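You operate a simulated robot arm through the tools that you are given. There is no shell and no other tool.

You run a simulated robot arm. Do the job below in one go: nothing can be reset, and whatever is moved stays where it is left.

JOB
Run the grey rig's strap test with 1 kg on the pan.
Fine: raise the disc weight, shut the weight guard and zero the blue pointer before the drop; leave weight and pointer where it ends.

The check looks at the end state, three seconds after you hand in, the way a careful person would. Anything else that was tipped, shoved, dropped, spilled or broken makes it a failure.

ROBOT AND FRAMES
A 6-joint arm with a two-finger gripper, fixed in place. Base frame: the origin is at the foot of the arm, x ahead of it, y to its left, z up. Units: cm, degrees, N and s.
It reaches about 129.8 cm from its shoulder. Its first joint turns from -149.0 to 149.0 degrees. Payload 1.57 kg.
The tool frame sits at the grasp point between the pads (the TCP): z along the fingers, y along the line on which they close. The tips reach 2.1 cm beyond it. The gripper opens to 7 cm. The gripper's body begins 5 cm behind the TCP.
Orientation is that of the tool frame in the base frame, as [roll, pitch, yaw] about the fixed x, y, z axes, in that order (R = Rz(yaw) Ry(pitch) Rx(roll)). With the fingers straight down and closing along the base's y, the tool's x points along the base's -x, its y along +y and its z along -z.

CONTROLS
- The arm moves only by the tool apply_moves. Its argument "rows" is a list of rows, each an object of numbers (a shift or turn left out is 0, a gripper value left out holds the last): "fingers": the gripper command, from -1 (shut) to 1 (fully open), values between in proportion; "tx", "ty", "tz": the shift along the base's x, y, z in cm; "ax", "ay", "az": the turn, a rotation vector about the base's x, y, z in degrees. In form: [{"fingers": .., "tx": .., "ty": .., "tz": .., "ax": .., "ay": .., "az": ..}, ...]. A call has 1 to 20 rows; each row is the pose to reach, as a shift and turn from the pose commanded when the call began. Each row takes 0.2 s and may step no farther than 5 cm and 8.6 degrees from the row before; otherwise, or with a gripper value out of range, the whole call is refused. Where a pose cannot be reached the arm comes as near as it can. A force on the tool above 90 N (or 10 N above the force at the start of the call, whichever is more), or a blocked arm, ends the call early, and 0.2 s more pass. Each finger halts on what it meets, pressing with about 30 N; the grip force reading is that of the motor and also rises with nothing between the fingers. The clock runs only during rows and for 0.2 s after the last one: add rows that repeat a pose to give the fingers time. It gives the time, the measured TCP pose, the force on the tool (base axes), the opening and the grip force at its end, in the units of the frame above (readings bear some noise), with the torque about the TCP (base axes, N m) and any sound that the robot's microphone picked up.
- Cameras (640 x 400 px; columns grow to the right, rows downward): "scene" is fixed at [4.95, -65, 136.5]; the picture's right is [-0.23, -0.97, 0.00], its down [-0.71, 0.17, -0.69] and it looks along [0.67, -0.16, -0.73] (base axes); focal length 214 px, centre (320, 200). "wrist" rides on the gripper at [7.9, 0.4, -8.1] in the tool frame; the picture's right is [-0.05, 1.00, 0.00], its down [-0.67, -0.04, -0.74] and it looks along [-0.74, -0.04, 0.67] (tool axes); focal length 256 px, centre (320, 200).
- get_image(camera): a new picture of that camera. The clock stands still meanwhile.
- move_column(by): slides the trunk up (or, below 0, down) by that many cm; the arm rides with it, the base frame stays. It gives what a move gives, with no picture.
- point_at(camera, pixels): for up to 12 pixels [column, row] of the newest picture of that camera ("zoom" is the newest enlarged one), the place [x, y, z] in the base frame of the surface seen there, good to about 0.2 cm. The clock stands still meanwhile.
- enlarge(camera, box): a new picture of the part [left, top, right, bottom] of that camera's present view, enlarged. The clock stands still meanwhile.
- finish_job(): hands the job in; it is judged then, once.

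Unless the task says otherwise, let go and move clear before handing in.

The tools are called after "Request:" as name(argument=value, ...) on one line, values as JSON. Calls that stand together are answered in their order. apply_moves: Moves the arm, as the interface text tells. Its arguments: {"type":"object","properties":{"rows":{"type":"array"}},"required":["rows"]} The other tools are called the same way: move_column (by) slides the trunk up or down; get_image (camera) takes a picture; point_at (camera, pixels) gives the place of the surface under pixels of a picture; enlarge (camera, box) takes an enlarged picture of a part of a camera's view; finish_job () hands the job in.

At the start:

```text
time_s: 0.0
tool_pos: [24.09, -66.23, 123.07]
tcp_rot: [179.9, 0.0, -180.0]
wrist_force: [0.2, 0.4, 0.0]
wrist_torque: [-0.01, -0.01, -0.01]
grip_width: 7.0
grasp_force: 0.0
trunk travel left (down, up): [-91.2, 5.8]
```

scene: 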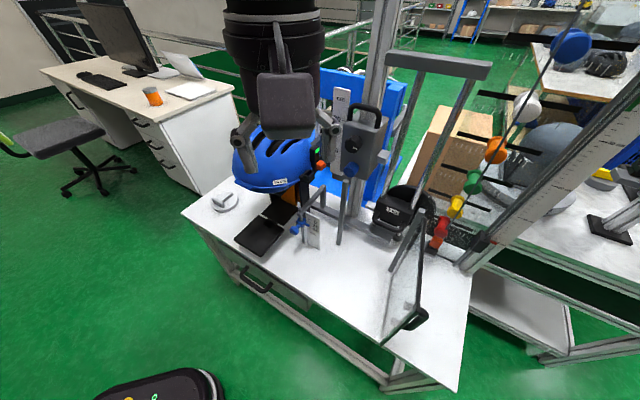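
wrist: 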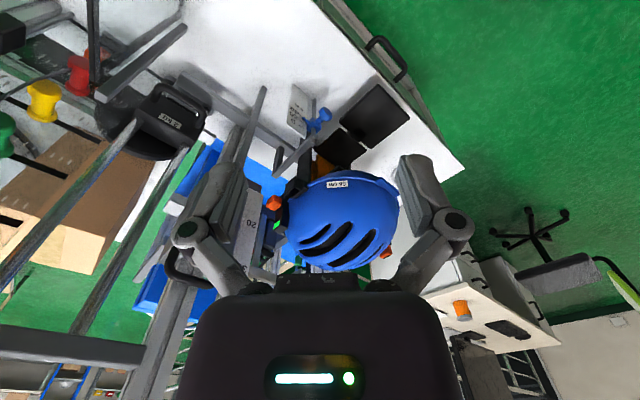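

The scene shows the helmet rig (helmet about [285,165]), a black disc weight at [400,215], a glass guard at [410,280], and coloured knobs on a rail at the right. I'll enlarge several regions before moving anything.

Request:
enlarge(camera="scene", box=[180, 80, 480, 360])

Request:
enlarge(camera="scene", box=[360, 0, 640, 280])

Request:
enlarge(camera="wrist", box=[60, 30, 420, 300])

```text
1.43 times, centred on (330, 220) of scene
```

zoom: 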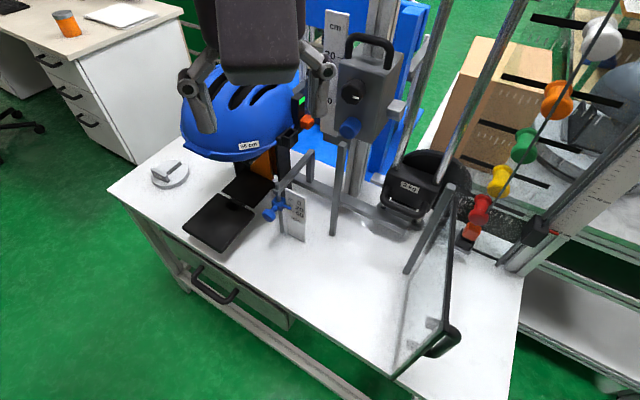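

```text
1.43 times, centred on (500, 140) of scene
```

zoom: 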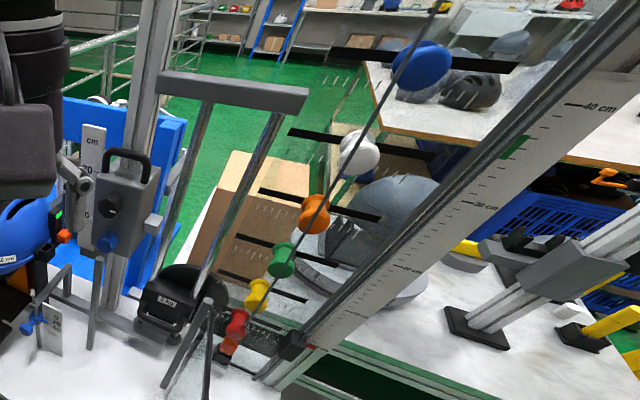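

```text
1.48 times, centred on (240, 165) of wrist
```

zoom: 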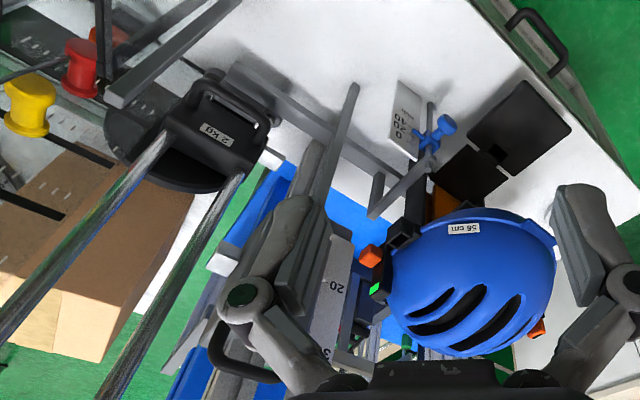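

The views show a 2 kg weight on two rods, a small blue pointer with a 0/10/20 mm scale, a small grey slotted disc on the table, and colored pegs. I'll measure key points and zoom tighter to identify the parts.

Request:
enlarge(camera="scene", box=[190, 150, 350, 260])

Request:
enlarge(camera="scene", box=[320, 160, 500, 350])

Request:
point_at(camera="scene", pixels=[[222, 200], [258, 240], [298, 228], [312, 235], [280, 180], [395, 215], [410, 185], [410, 320], [365, 125], [352, 170], [340, 240], [438, 65]])

Request:
enlarge(camera="wrist", box=[220, 60, 420, 190])

Request:
enlarge(camera="wrist", box=[0, 0, 220, 140])

```text
3.64 times, centred on (270, 205) of scene
```

zoom: 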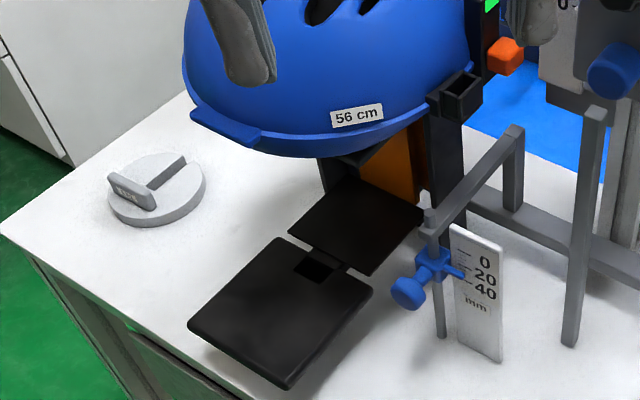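

```text
2.11 times, centred on (410, 255) of scene
```

zoom: 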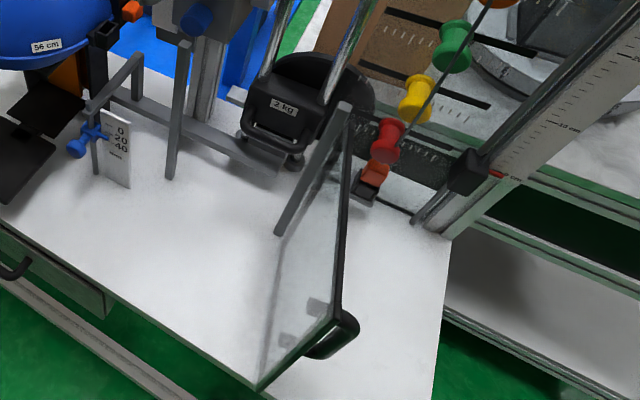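

```text
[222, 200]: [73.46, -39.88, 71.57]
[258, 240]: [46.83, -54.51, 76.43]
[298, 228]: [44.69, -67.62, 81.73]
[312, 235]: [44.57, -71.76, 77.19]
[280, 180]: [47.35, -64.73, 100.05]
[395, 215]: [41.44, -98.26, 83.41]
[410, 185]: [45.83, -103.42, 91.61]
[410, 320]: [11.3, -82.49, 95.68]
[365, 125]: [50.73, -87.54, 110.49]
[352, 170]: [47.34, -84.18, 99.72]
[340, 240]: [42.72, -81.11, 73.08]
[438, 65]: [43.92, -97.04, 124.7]
```

```text
3.08 times, centred on (320, 125) of wrist
```

zoom: 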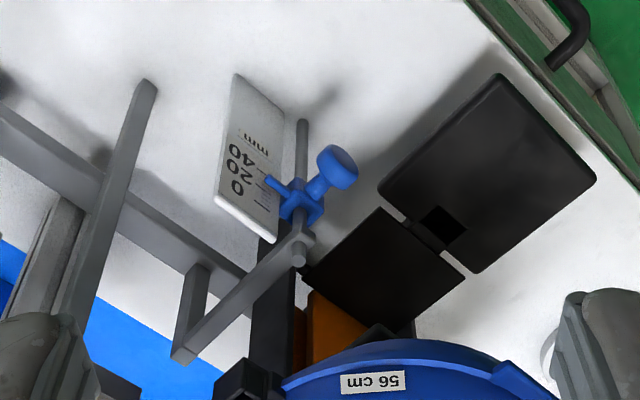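

```text
2.86 times, centred on (110, 70) of wrist
```

zoom: 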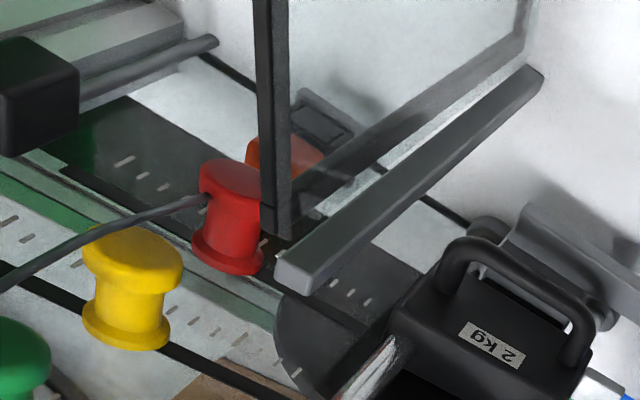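

Table surface is near z≈71 and the rig parts sit around x 40–50. I'll measure more of the parts and zoom on the carriage and the coloured pegs.

Request:
enlarge(camera="scene", box=[310, 60, 450, 180])

Request:
point_at(camera="scene", pixels=[[440, 230], [456, 205], [473, 182], [495, 150], [527, 107], [571, 47], [475, 242], [590, 125], [447, 255], [555, 70], [615, 225], [385, 300]])

Request:
enlarge(camera="scene", box=[500, 0, 640, 100])

Request:
enlarge(camera="scene", box=[400, 180, 540, 280])

Request:
enlarge(camera="wrist", box=[120, 100, 300, 340])

```text
3.33 times, centred on (380, 120) of scene
```

zoom: 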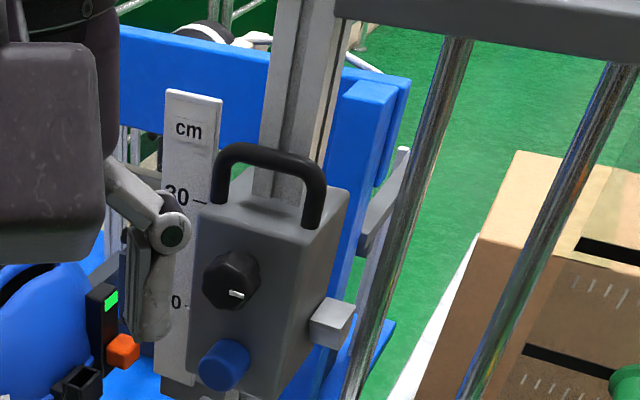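

```text
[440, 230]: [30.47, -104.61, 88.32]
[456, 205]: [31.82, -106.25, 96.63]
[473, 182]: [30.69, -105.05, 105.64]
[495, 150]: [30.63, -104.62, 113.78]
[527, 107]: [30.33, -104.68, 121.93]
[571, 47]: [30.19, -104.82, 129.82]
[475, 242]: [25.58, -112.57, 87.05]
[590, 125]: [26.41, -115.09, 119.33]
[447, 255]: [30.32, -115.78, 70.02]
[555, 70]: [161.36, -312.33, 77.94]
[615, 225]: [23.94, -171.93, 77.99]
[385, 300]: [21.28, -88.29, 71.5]
```

```text
4.00 times, centred on (570, 50) of scene
```

zoom: 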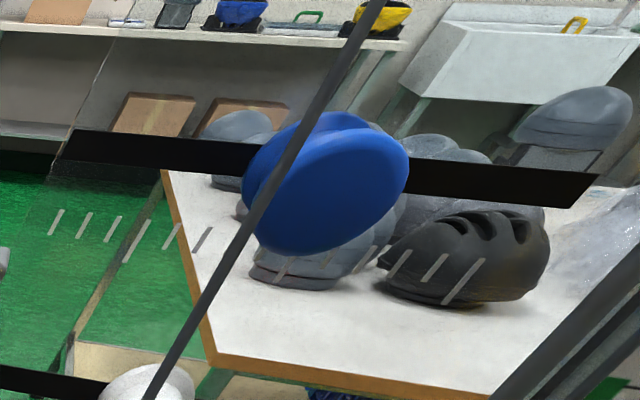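

```text
4.00 times, centred on (470, 230) of scene
```

zoom: 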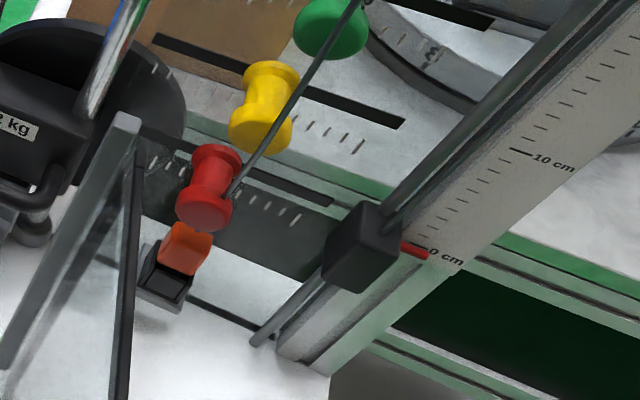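

```text
1.67 times, centred on (210, 220) of wrist
```

zoom: 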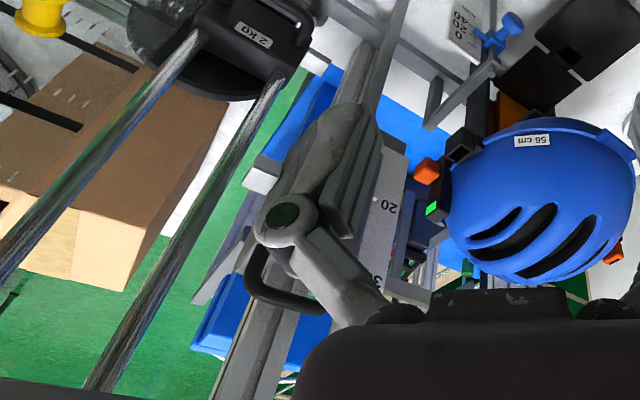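

The knobs form a vertical column at about [30,-105], z 88–130, next to a cm-scale post with a red pointer at 0 cm. I'll pull the arm back and tilt the wrist up for a frontal look before deciding what's what.

Request:
apply_moves(rows=[{"fingers": 1, "tx": -4, "ay": -7}, {"tx": -8, "ay": -14, "ty": -1}, {"tx": -12, "ay": -21, "ty": -3}, {"tx": -14, "ay": -28, "ty": -6}, {"tx": -16, "ay": -32, "ty": -10}])

Request:
get_image(camera="wrist")

Request:
get_image(camera="scene")

```text
time_s: 1.2
tool_pos: [7.98, -76.47, 125.94]
tcp_rot: [-180.0, 32.1, -179.9]
wrist_force: [-0.4, -0.8, 0.3]
wrist_torque: [0.01, -0.02, 0.06]
grip_width: 7.02
grasp_force: 0.1
out of reach, approached as far as the arm can: row 2, 3, 4, 5
trunk travel left (down, up): [-91.2, 5.8]
```

```text
taken
```

wrist: 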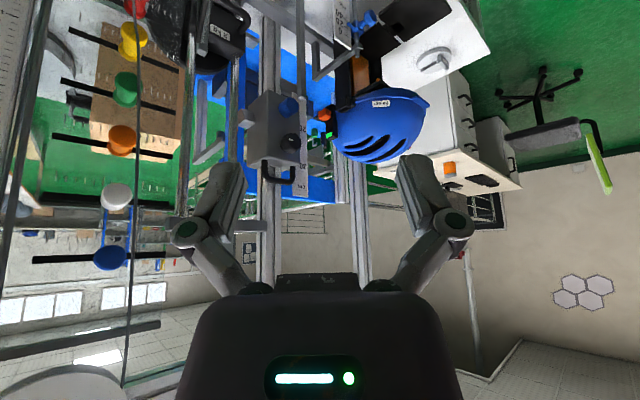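

```text
taken
```

scene: 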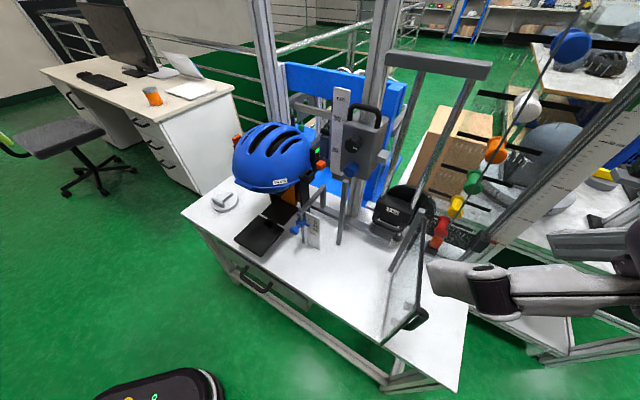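

The wrist picture (inverted) now shows the rig from the front: carriage box at [275,130], helmet at [380,130], knob panel at left. I'll zoom into these.

Request:
enlarge(camera="wrist", box=[180, 0, 480, 200])

Request:
enlarge(camera="wrist", box=[0, 0, 260, 200])

Request:
enlarge(camera="scene", box=[220, 30, 440, 180])

Request:
enlarge(camera="scene", box=[270, 70, 370, 250])

Request:
enlarge(camera="wrist", box=[260, 60, 360, 200])

```text
2.00 times, centred on (330, 100) of wrist
```

zoom: 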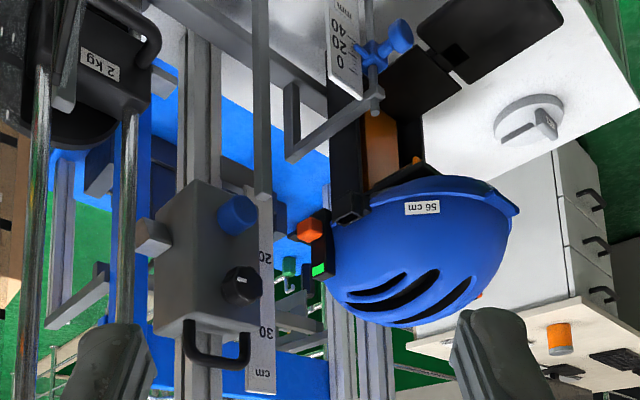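

```text
2.00 times, centred on (130, 100) of wrist
```

zoom: 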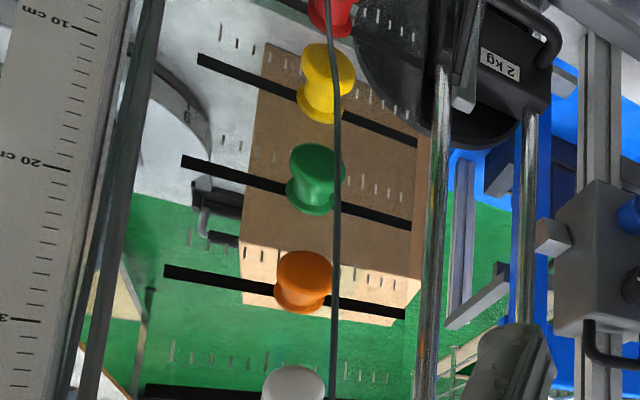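

```text
2.67 times, centred on (330, 105) of scene
```

zoom: 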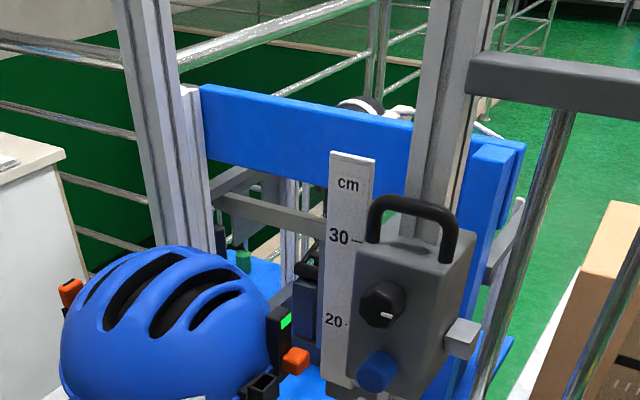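

```text
2.22 times, centred on (320, 160) of scene
```

zoom: 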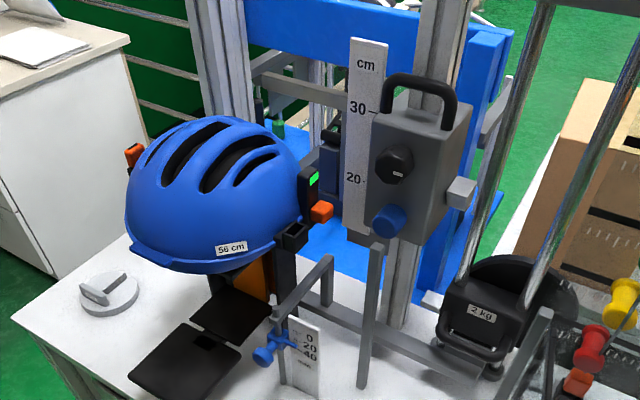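

```text
2.86 times, centred on (310, 130) of wrist
```

zoom: 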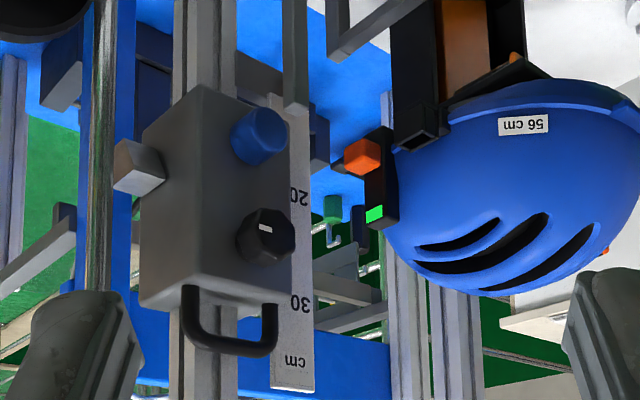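

The rig's frontal view shows the grey box with black dial and blue knob, an orange button with green LED beside the helmet, and the mm pointer. I'll measure arm and part locations before moving closer.

Request:
point_at(camera="scene", pixels=[[440, 270], [500, 300], [560, 285], [600, 240], [635, 250], [352, 90], [320, 165], [236, 140], [372, 115], [352, 145], [420, 318], [430, 200]])

Request:
point_at(camera="wrist", pixels=[[345, 20], [367, 20], [345, 45], [320, 60], [310, 20], [325, 117], [327, 133], [300, 107], [302, 142], [300, 55], [397, 20], [440, 60]])

Request:
enlarge(camera="wrist", box=[320, 0, 480, 100])

```text
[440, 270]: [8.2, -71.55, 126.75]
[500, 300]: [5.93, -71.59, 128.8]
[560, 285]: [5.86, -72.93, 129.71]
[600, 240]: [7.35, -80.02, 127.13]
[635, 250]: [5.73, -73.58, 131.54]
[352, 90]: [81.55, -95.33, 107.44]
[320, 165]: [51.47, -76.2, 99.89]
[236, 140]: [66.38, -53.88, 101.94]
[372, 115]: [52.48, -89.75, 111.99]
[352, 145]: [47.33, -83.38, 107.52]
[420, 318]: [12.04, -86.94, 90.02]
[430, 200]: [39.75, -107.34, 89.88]
```

```text
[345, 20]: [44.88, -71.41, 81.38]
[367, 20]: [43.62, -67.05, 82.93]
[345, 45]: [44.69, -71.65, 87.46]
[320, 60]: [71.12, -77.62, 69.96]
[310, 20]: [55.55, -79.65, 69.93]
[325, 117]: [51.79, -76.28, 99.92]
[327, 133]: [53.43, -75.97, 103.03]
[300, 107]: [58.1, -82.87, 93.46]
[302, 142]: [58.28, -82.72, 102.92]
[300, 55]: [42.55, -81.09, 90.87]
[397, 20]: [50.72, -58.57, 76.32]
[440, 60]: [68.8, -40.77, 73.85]
```

```text
4.00 times, centred on (400, 50) of wrist
```

zoom: 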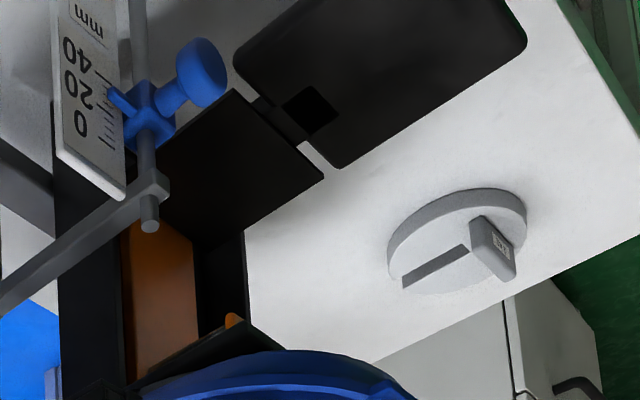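

The white disc with tab at [69,-41,74] looks like a slotted weight with a label, and the pan is the black plate at [47,-54.5,76.4]. I'll measure the guard extents before lowering the column.

Request:
point_at(camera="scene", pixels=[[428, 201], [395, 266], [437, 212], [433, 260], [426, 308], [384, 340], [400, 328], [414, 316], [418, 240], [435, 205], [405, 290], [410, 235]])

Request:
enlarge(camera="scene", box=[370, 180, 470, 350])

Request:
enlarge(camera="scene", box=[200, 180, 260, 220])

```text
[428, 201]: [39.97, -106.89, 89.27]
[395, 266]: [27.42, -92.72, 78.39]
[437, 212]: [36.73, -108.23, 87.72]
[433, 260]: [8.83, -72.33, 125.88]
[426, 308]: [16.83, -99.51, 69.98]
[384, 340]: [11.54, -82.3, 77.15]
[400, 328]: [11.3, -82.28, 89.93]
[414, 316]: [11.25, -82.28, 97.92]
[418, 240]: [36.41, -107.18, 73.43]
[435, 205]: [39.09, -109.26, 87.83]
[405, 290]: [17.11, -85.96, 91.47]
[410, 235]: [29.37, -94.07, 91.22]
```

```text
2.35 times, centred on (420, 265) of scene
```

zoom: 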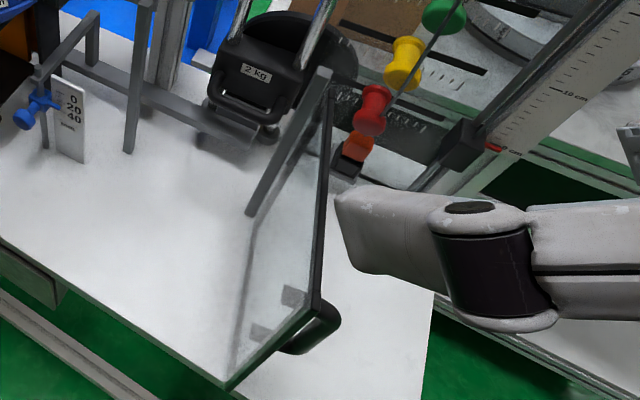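

```text
10.00 times, centred on (230, 200) of scene
```

zoom: 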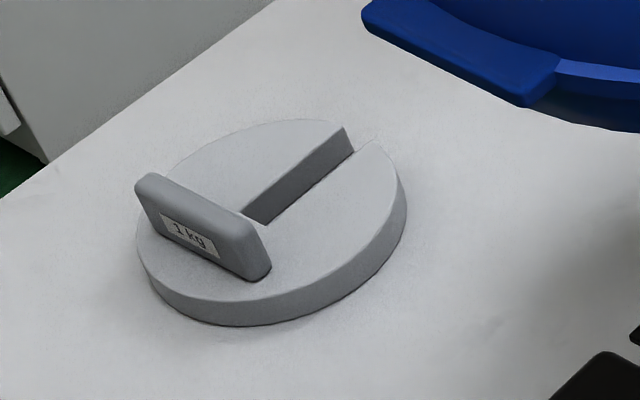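

The slotted weight is confirmed "1 kg". The guard glass runs from about [11,-82] with its top at z≈98. I'll shift left clear of it and lower the column 20 cm for a level view.

Request:
apply_moves(rows=[{"ty": 4}, {"ty": 8}, {"ty": 11, "tx": -3}])

Request:
move_column(by=-22)

Request:
get_image(camera="wrist")

Request:
get_image(camera="scene")

```text
time_s: 2.0
tool_pos: [4.97, -65.07, 125.94]
tcp_rot: [180.0, 32.1, -179.9]
wrist_force: [0.1, -0.1, 0.4]
wrist_torque: [-0.01, -0.02, -0.02]
grip_width: 6.98
grasp_force: 0.0
trunk travel left (down, up): [-91.2, 5.8]
```

```text
time_s: 4.3
tool_pos: [5.1, -65.16, 103.96]
tcp_rot: [-180.0, 32.0, 180.0]
wrist_force: [-0.7, -0.4, 0.3]
wrist_torque: [-0.03, 0.0, 0.01]
grip_width: 7.03
grasp_force: 0.0
trunk travel left (down, up): [-69.2, 27.8]
```

```text
taken
```

wrist: 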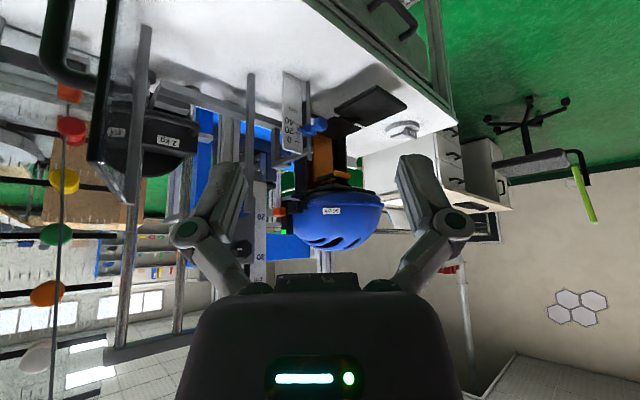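

```text
taken
```

scene: 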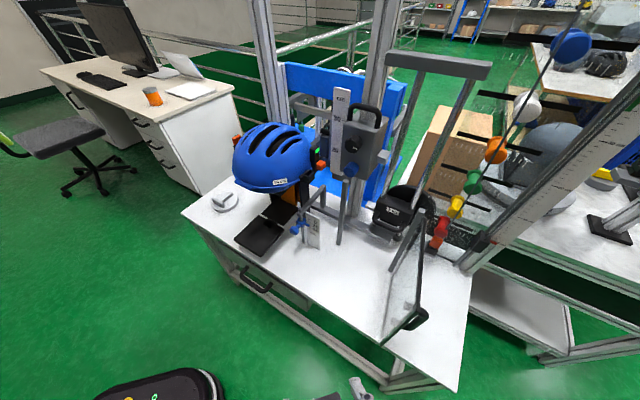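

The inverted front view now shows the 2 kg weight with guard in front at [100,140] and the pan/pointer area at [320,130]. I'll zoom into those.

Request:
enlarge(camera="wrist", box=[220, 60, 420, 200])

Request:
enlarge(camera="wrist", box=[30, 0, 230, 190])

Request:
enlarge(camera="wrist", box=[260, 70, 380, 150])

Request:
enlarge(camera="wrist", box=[0, 60, 200, 260])

```text
2.86 times, centred on (320, 130) of wrist
```

zoom: 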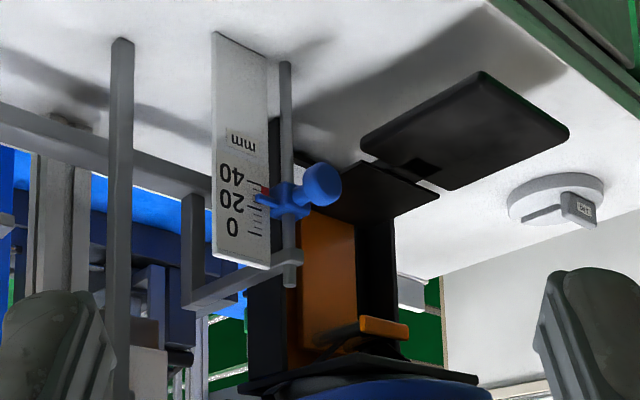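

```text
2.11 times, centred on (130, 95) of wrist
```

zoom: 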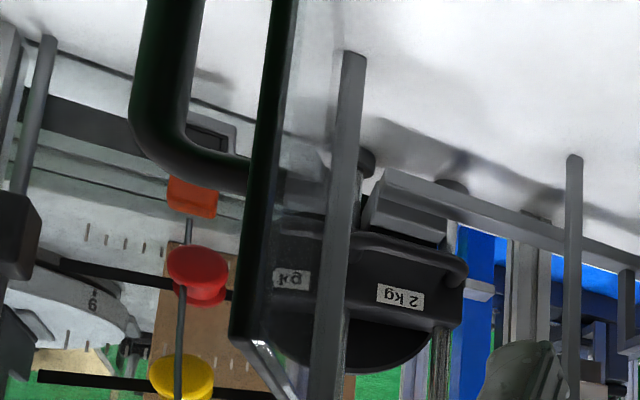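

```text
5.00 times, centred on (320, 110) of wrist
```

zoom: 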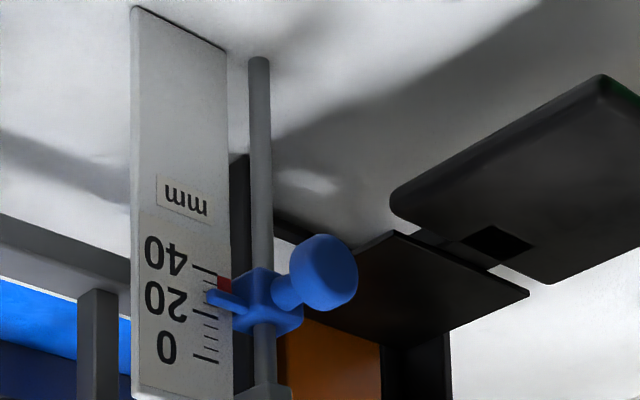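

```text
2.00 times, centred on (100, 160) of wrist
```

zoom: 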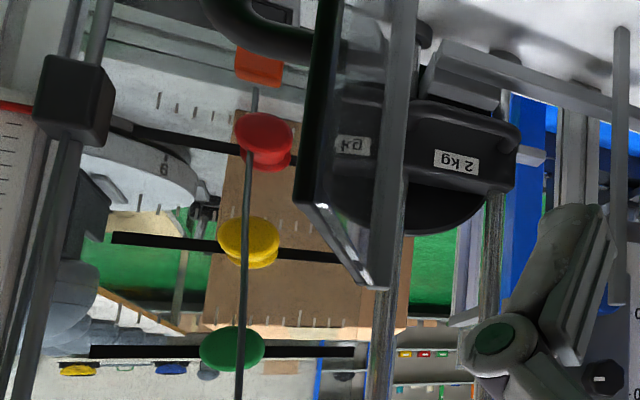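

The mm scale has 0 at the top and the pointer reads about 25, with a red mark near 30–40. I need to know how the weight is held and released, so I'll zoom on the rods, the crossbar and the orange lever, and measure them.

Request:
enlarge(camera="scene", box=[370, 30, 510, 140])

Request:
enlarge(camera="scene", box=[340, 130, 460, 260])

Request:
point_at(camera="scene", pixels=[[395, 60], [485, 75], [420, 85], [462, 95], [405, 150], [437, 150], [383, 152], [378, 165], [385, 195], [390, 232], [410, 205], [440, 243]])

Request:
point_at(camera="wrist", pixels=[[155, 128], [145, 140], [165, 120], [110, 120], [145, 40], [120, 235], [110, 350], [180, 300], [70, 95], [90, 150], [155, 165], [250, 85]])

```text
3.64 times, centred on (440, 85) of scene
```

zoom: 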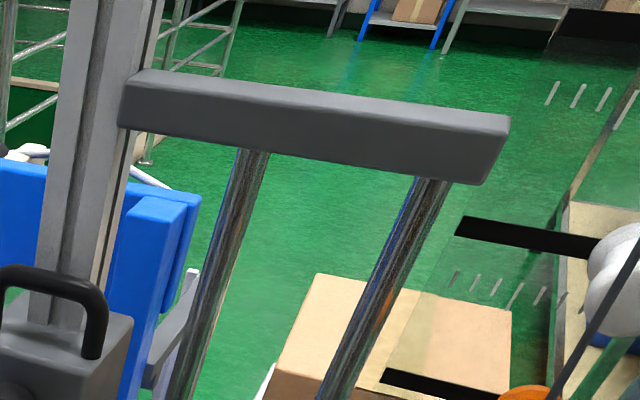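

```text
3.08 times, centred on (400, 195) of scene
```

zoom: 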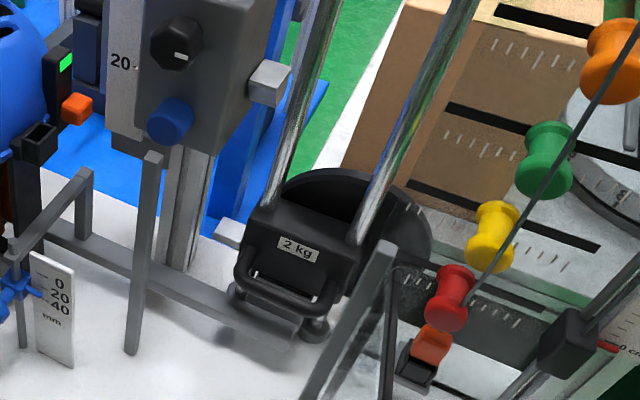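

```text
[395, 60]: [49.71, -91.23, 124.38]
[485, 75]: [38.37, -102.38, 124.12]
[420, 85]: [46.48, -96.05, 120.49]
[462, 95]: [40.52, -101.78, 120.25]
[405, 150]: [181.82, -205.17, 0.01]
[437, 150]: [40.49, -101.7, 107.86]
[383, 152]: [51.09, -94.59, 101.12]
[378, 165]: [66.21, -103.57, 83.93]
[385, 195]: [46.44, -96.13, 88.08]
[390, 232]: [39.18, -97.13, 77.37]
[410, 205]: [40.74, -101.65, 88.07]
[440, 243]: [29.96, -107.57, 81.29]
```

```text
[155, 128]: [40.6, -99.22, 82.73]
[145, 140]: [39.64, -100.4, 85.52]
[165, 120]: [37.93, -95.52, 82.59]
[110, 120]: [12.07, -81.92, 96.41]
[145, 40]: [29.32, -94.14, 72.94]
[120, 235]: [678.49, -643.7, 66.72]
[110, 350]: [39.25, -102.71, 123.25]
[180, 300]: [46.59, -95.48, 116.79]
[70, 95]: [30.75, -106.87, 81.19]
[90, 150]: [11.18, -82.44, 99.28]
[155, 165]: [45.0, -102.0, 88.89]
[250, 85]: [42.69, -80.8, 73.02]
```

The rig stands at 45°: rods at [46.5,-96] and [40.5,-101.7], guard hinge post at [29,-94], its stop post at [42.7,-81]. I'll yaw the wrist to look straight along the rig's front normal.

Request:
apply_moves(rows=[{"az": -8}, {"az": -16}, {"az": -24}, {"az": -32}, {"az": -40}, {"az": -45, "tz": 2}])

Request:
get_image(camera="wrist")

Request:
enlarge(camera="wrist", box=[180, 40, 460, 220])

Request:
enlarge(camera="wrist", box=[120, 20, 320, 160])

```text
time_s: 5.7
tool_pos: [5.15, -65.18, 103.81]
tcp_rot: [180.0, 32.1, 134.8]
wrist_force: [0.5, -0.7, -0.1]
wrist_torque: [0.01, -0.03, -0.02]
grip_width: 6.99
grasp_force: 0.2
out of reach, approached as far as the arm can: row 6
trunk travel left (down, up): [-69.2, 27.8]
```

```text
taken
```

wrist: 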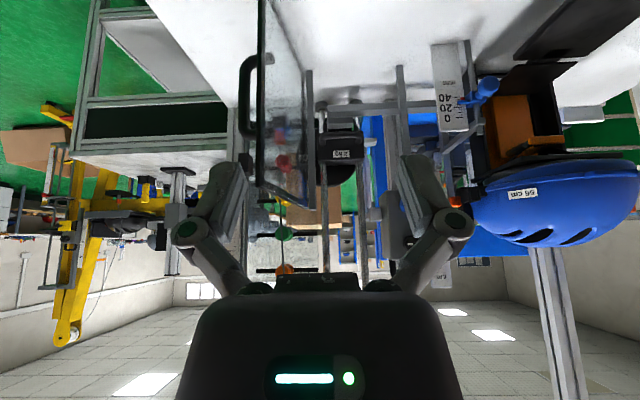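

```text
2.22 times, centred on (320, 130) of wrist
```

zoom: 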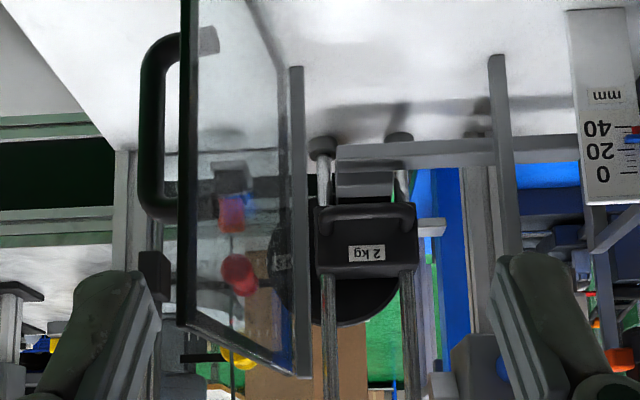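

```text
2.86 times, centred on (220, 90) of wrist
```

zoom: 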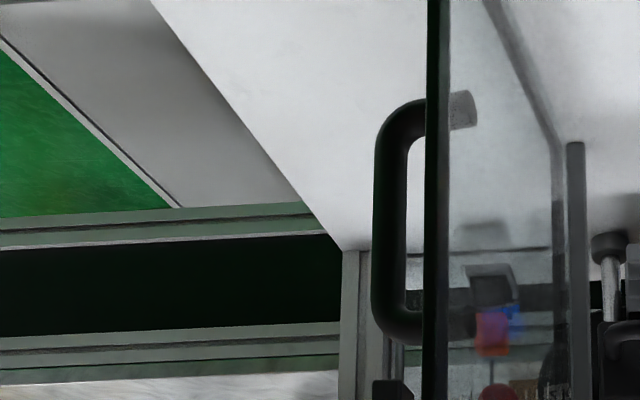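

The guard (open, handle at [250,110]) hides part; the weight sits low between the rods. I'll raise the column to look at the box, crossbar and latch from the rig's front.

Request:
move_column(by=20)

Request:
get_image(camera="wrist")

Request:
enlarge(camera="wrist", box=[200, 0, 500, 220])

Request:
enlarge(camera="wrist", box=[340, 80, 460, 200])

Request:
enlarge(camera="wrist", box=[200, 40, 360, 160])

```text
time_s: 7.9
tool_pos: [5.04, -65.11, 123.85]
tcp_rot: [-180.0, 31.9, 135.1]
wrist_force: [-0.4, 0.0, 0.2]
wrist_torque: [0.0, 0.01, -0.02]
grip_width: 7.0
grasp_force: 0.0
trunk travel left (down, up): [-89.2, 7.8]
```

```text
taken
```

wrist: 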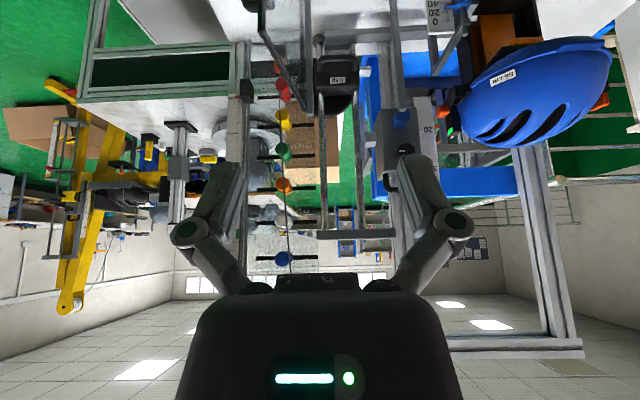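

```text
1.82 times, centred on (350, 110) of wrist
```

zoom: 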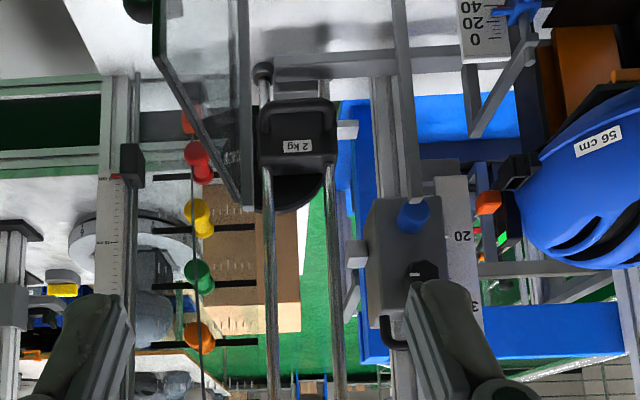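

```text
3.33 times, centred on (400, 140) of wrist
```

zoom: 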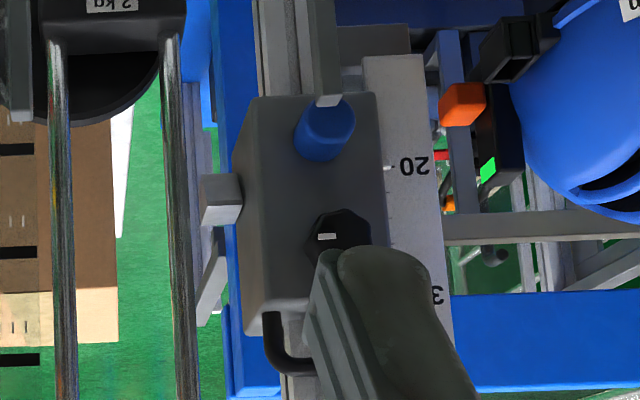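

```text
3.33 times, centred on (280, 100) of wrist
```

zoom: 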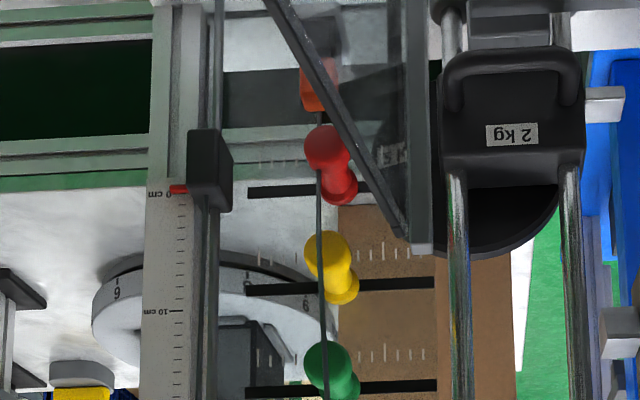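

The weight carries a small grey lug on its side, and the grey box has a matching grey bolt, a blue knob and a black dial — likely the catch and release. I'll look at the upper knob panel and zoom on the lug and bolt.

Request:
enlarge(camera="wrist", box=[220, 160, 400, 280])

Request:
enlarge(camera="wrist", box=[300, 20, 420, 100])

Request:
point_at(camera="wrist", pixels=[[363, 70], [367, 72], [364, 136], [368, 139], [361, 141], [402, 118], [406, 117], [403, 150], [383, 112], [415, 112], [385, 170], [320, 65]])

Request:
point_at(camera="wrist", pixels=[[352, 70], [318, 60], [345, 60], [330, 52], [335, 100], [348, 106], [246, 92], [260, 100], [300, 96], [290, 115], [260, 157], [300, 157]])

```text
3.33 times, centred on (310, 220) of wrist
```

zoom: 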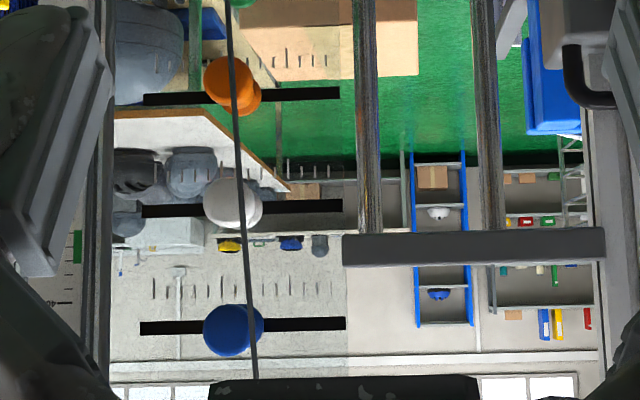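

```text
5.00 times, centred on (360, 60) of wrist
```

zoom: 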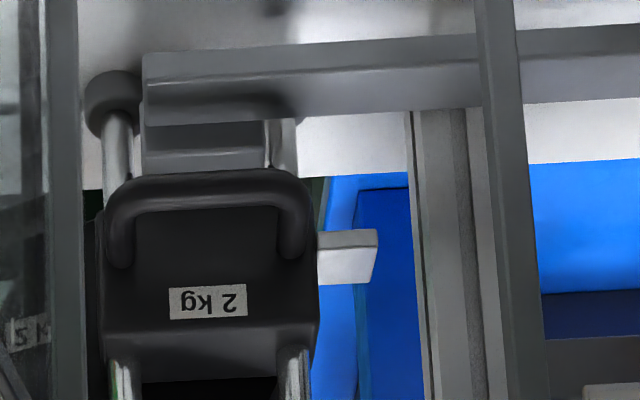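

```text
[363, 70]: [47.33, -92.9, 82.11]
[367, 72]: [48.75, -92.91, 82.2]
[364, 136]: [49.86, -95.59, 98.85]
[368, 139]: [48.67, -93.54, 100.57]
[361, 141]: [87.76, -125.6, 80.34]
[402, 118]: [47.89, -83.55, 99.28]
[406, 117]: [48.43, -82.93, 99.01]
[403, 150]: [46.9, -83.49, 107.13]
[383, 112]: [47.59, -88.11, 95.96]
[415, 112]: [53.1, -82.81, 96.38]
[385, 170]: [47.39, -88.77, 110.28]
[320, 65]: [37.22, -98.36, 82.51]
```

```text
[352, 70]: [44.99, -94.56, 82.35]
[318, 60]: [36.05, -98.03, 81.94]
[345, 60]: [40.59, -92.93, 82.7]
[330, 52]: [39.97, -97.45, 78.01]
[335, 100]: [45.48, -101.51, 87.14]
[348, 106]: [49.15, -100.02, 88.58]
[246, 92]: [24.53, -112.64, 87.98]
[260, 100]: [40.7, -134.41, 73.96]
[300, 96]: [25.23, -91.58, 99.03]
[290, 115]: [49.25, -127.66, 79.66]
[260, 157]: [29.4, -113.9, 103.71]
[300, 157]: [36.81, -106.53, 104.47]
```

The lug at [48,-93,82] lines up in xy with the box's bolt at [48.7,-93.5,100.6], so the bolt should catch the raised weight. I'll first measure the 1 kg weight and the pan precisely.

Request:
enlarge(camera="scene", box=[200, 180, 260, 220])

Request:
point_at(camera="zoom", pixels=[[150, 180], [260, 235], [175, 200], [245, 262], [205, 205], [270, 190], [330, 230], [390, 170], [160, 280], [350, 145], [250, 215], [100, 330]])

Request:
enlarge(camera="scene", box=[225, 185, 335, 260])

Request:
point_at(camera="zoom", pixels=[[60, 270], [150, 160], [290, 230], [220, 370], [170, 270], [190, 180], [235, 190], [310, 210], [280, 110], [410, 235], [370, 255], [440, 190]])

```text
10.00 times, centred on (230, 200) of scene
```

zoom: 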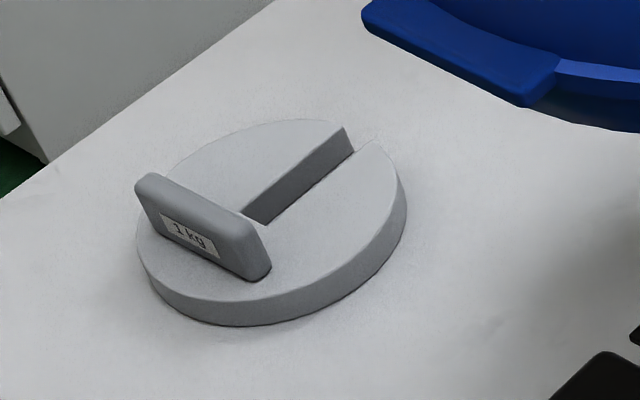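

```text
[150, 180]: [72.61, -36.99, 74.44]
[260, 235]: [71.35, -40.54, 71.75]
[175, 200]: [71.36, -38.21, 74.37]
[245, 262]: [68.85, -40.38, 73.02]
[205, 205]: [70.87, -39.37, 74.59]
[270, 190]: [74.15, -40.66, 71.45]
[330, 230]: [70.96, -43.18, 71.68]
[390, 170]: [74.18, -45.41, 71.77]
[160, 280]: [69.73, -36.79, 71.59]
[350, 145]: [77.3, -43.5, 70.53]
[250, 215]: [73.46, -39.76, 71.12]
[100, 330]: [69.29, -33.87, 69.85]
```

```text
5.33 times, centred on (280, 222) of scene
```

zoom: 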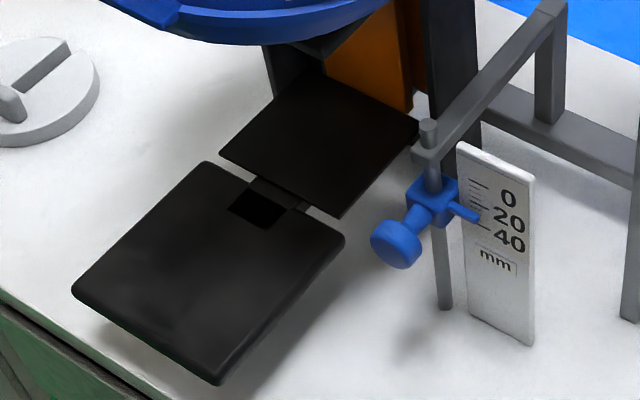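

```text
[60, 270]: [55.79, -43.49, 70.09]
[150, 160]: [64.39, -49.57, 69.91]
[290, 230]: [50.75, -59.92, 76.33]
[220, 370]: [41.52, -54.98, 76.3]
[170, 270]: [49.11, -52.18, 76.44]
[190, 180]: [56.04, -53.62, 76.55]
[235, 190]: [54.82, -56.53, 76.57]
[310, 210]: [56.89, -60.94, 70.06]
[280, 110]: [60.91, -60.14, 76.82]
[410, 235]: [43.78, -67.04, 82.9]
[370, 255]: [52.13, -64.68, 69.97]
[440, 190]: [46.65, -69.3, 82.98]
```

The 1 kg tab runs along (1,1) at about [70.8,-38.8], top z 74.6. The pan plate's centre is about [49,-53.5] at z 76.4. I'll measure the helmet's rim before planning the transfer.

Request:
point_at(camera="scene", pixels=[[236, 175], [245, 186], [262, 190], [280, 188], [298, 180], [312, 172], [320, 165], [270, 150], [236, 150], [240, 140], [295, 200], [317, 180]])

Request:
enlarge(camera="scene", box=[225, 110, 335, 200])

```text
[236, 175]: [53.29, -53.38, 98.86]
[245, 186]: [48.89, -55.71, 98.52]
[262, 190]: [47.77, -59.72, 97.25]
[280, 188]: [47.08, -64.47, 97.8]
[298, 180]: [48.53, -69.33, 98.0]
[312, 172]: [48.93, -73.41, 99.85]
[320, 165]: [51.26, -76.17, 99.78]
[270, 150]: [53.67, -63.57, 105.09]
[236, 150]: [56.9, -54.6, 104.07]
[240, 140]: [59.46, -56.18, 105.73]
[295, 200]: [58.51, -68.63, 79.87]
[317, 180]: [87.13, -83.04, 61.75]
```

```text
4.44 times, centred on (280, 155) of scene
```

zoom: 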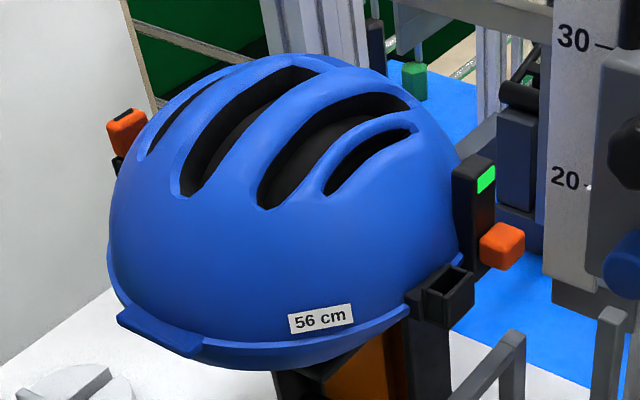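

The helmet brim at z≈98 overhangs the pan's centre, so I'll carry the weight with the gripper tilted about its closing axis, leaning away from the helmet. First I'll swing the wrist yaw +90° and move over toward the 1 kg weight, staying high.

Request:
apply_moves(rows=[{"fingers": 1, "tx": 3.5, "ty": 2, "az": 7.5}, {"tx": 7, "ty": 4, "az": 15}, {"tx": 10.5, "ty": 6, "az": 22.5}, {"tx": 14, "ty": 8, "az": 30}, {"tx": 17.5, "ty": 10, "az": 37.5}, {"tx": 21, "ty": 12, "az": 45}, {"tx": 25, "ty": 14.5, "az": 52.5}, {"tx": 29, "ty": 17, "az": 60}, {"tx": 33, "ty": 19.5, "az": 67.5}, {"tx": 37, "ty": 22, "az": 75}, {"tx": 41, "ty": 24.5, "az": 82.5}, {"tx": 45, "ty": 27, "az": 90}])

Request:
get_image(camera="scene")

Request:
get_image(camera="wrist")

```text
time_s: 10.5
tool_pos: [50.23, -37.99, 123.76]
tcp_rot: [-180.0, 32.0, -135.0]
wrist_force: [0.5, -0.9, 0.6]
wrist_torque: [-0.04, -0.04, -0.02]
grip_width: 6.99
grasp_force: 0.1
trunk travel left (down, up): [-89.2, 7.8]
```

```text
taken
```

scene: 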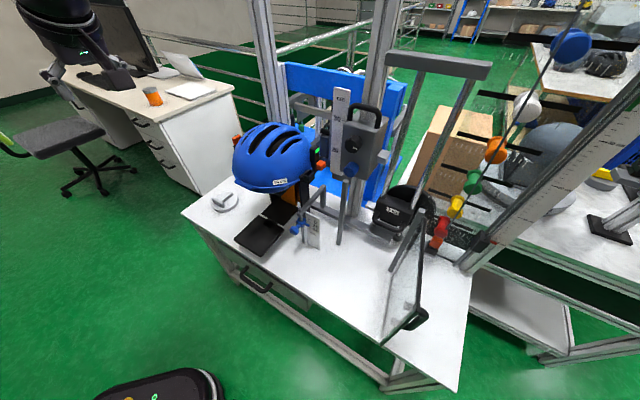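

```text
taken
```

wrist: 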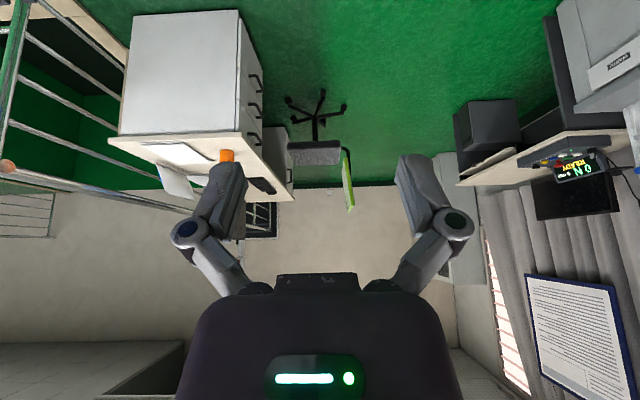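

The wrist picture shows a printed sheet at [585,350] and a device with a display at [575,160]. I'll read them, as the sheet may be the rig's instructions.

Request:
enlarge(camera="wrist", box=[520, 270, 640, 400])

Request:
enlarge(camera="wrist", box=[500, 120, 640, 220])

Request:
enlarge(camera="wrist", box=[540, 0, 640, 120])

```text
3.08 times, centred on (580, 335) of wrist
```

zoom: 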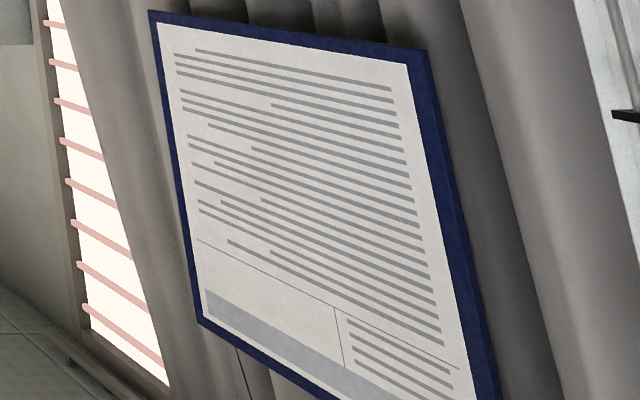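

```text
4.00 times, centred on (570, 170) of wrist
```

zoom: 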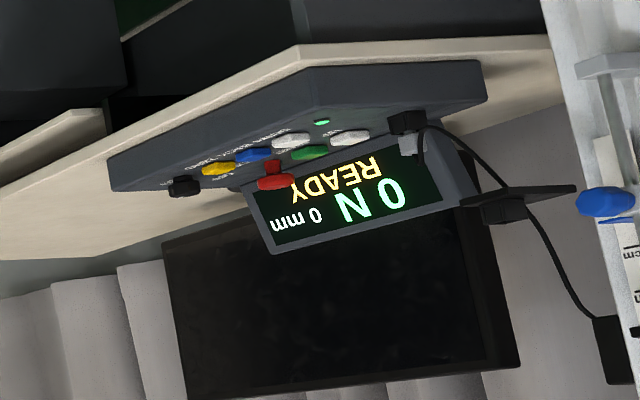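

```text
3.33 times, centred on (590, 60) of wrist
```

zoom: 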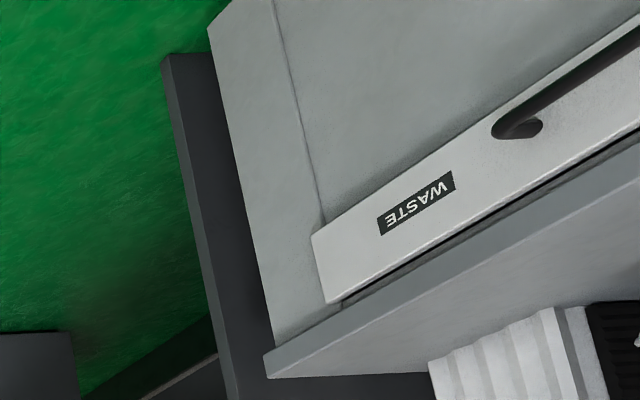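

Other equipment exists: a console at the right showing "READY 0 N 0 mm". I'll turn the wrist further to check whether another rig fits the description better than this one.

Request:
apply_moves(rows=[{"az": 8.5, "tx": -3}, {"az": 17, "tx": -6}, {"az": 25.5, "tx": -9}, {"az": 34, "tx": -12}, {"az": 42.5, "tx": -15}, {"az": 51, "tx": -15}])

Request:
get_image(camera="wrist")

Request:
enlarge(camera="wrist", box=[240, 0, 640, 250])

```text
time_s: 11.9
tool_pos: [36.09, -37.65, 123.51]
tcp_rot: [-178.8, 29.5, -84.0]
wrist_force: [1.1, 0.2, -0.3]
wrist_torque: [0.01, 0.01, -0.01]
grip_width: 7.02
grasp_force: 0.0
out of reach, approached as far as the arm can: row 5, 6
trunk travel left (down, up): [-89.2, 7.8]
```

```text
taken
```

wrist: 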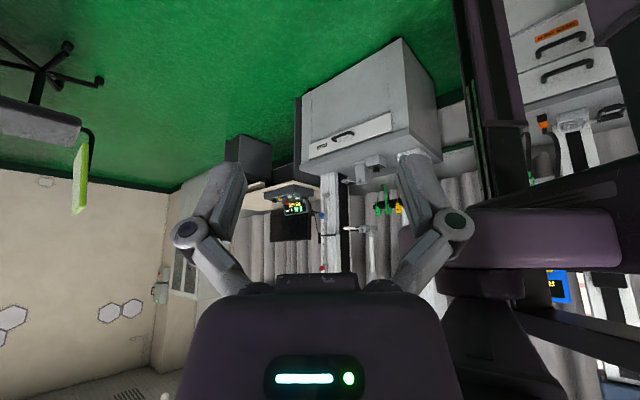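

```text
1.60 times, centred on (440, 125) of wrist
```

zoom: 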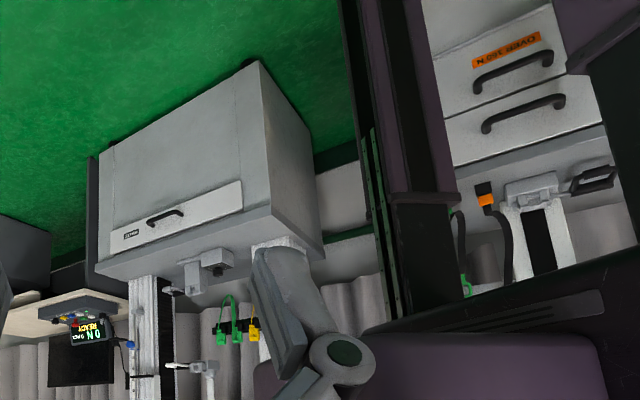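

That other station is a buckle tensile machine with bins; only the helmet rig has a pan, disc weight, guard and blue pointer. I'll turn back toward the 1 kg weight.

Request:
apply_moves(rows=[{"az": -8.5, "tx": 3}, {"az": -17, "tx": 6}, {"az": -25.5, "tx": 9}, {"az": -34, "tx": 12}, {"az": -42.5, "tx": 15}, {"az": -51, "tx": 18}])

```text
time_s: 13.3
tool_pos: [54.12, -37.56, 123.89]
tcp_rot: [-180.0, 32.0, -135.2]
wrist_force: [-0.3, -0.4, 0.9]
wrist_torque: [-0.01, 0.0, -0.01]
grip_width: 7.0
grasp_force: 0.1
out of reach, approached as far as the arm can: row 1, 2, 3, 4, 5, 6
trunk travel left (down, up): [-89.2, 7.8]
```

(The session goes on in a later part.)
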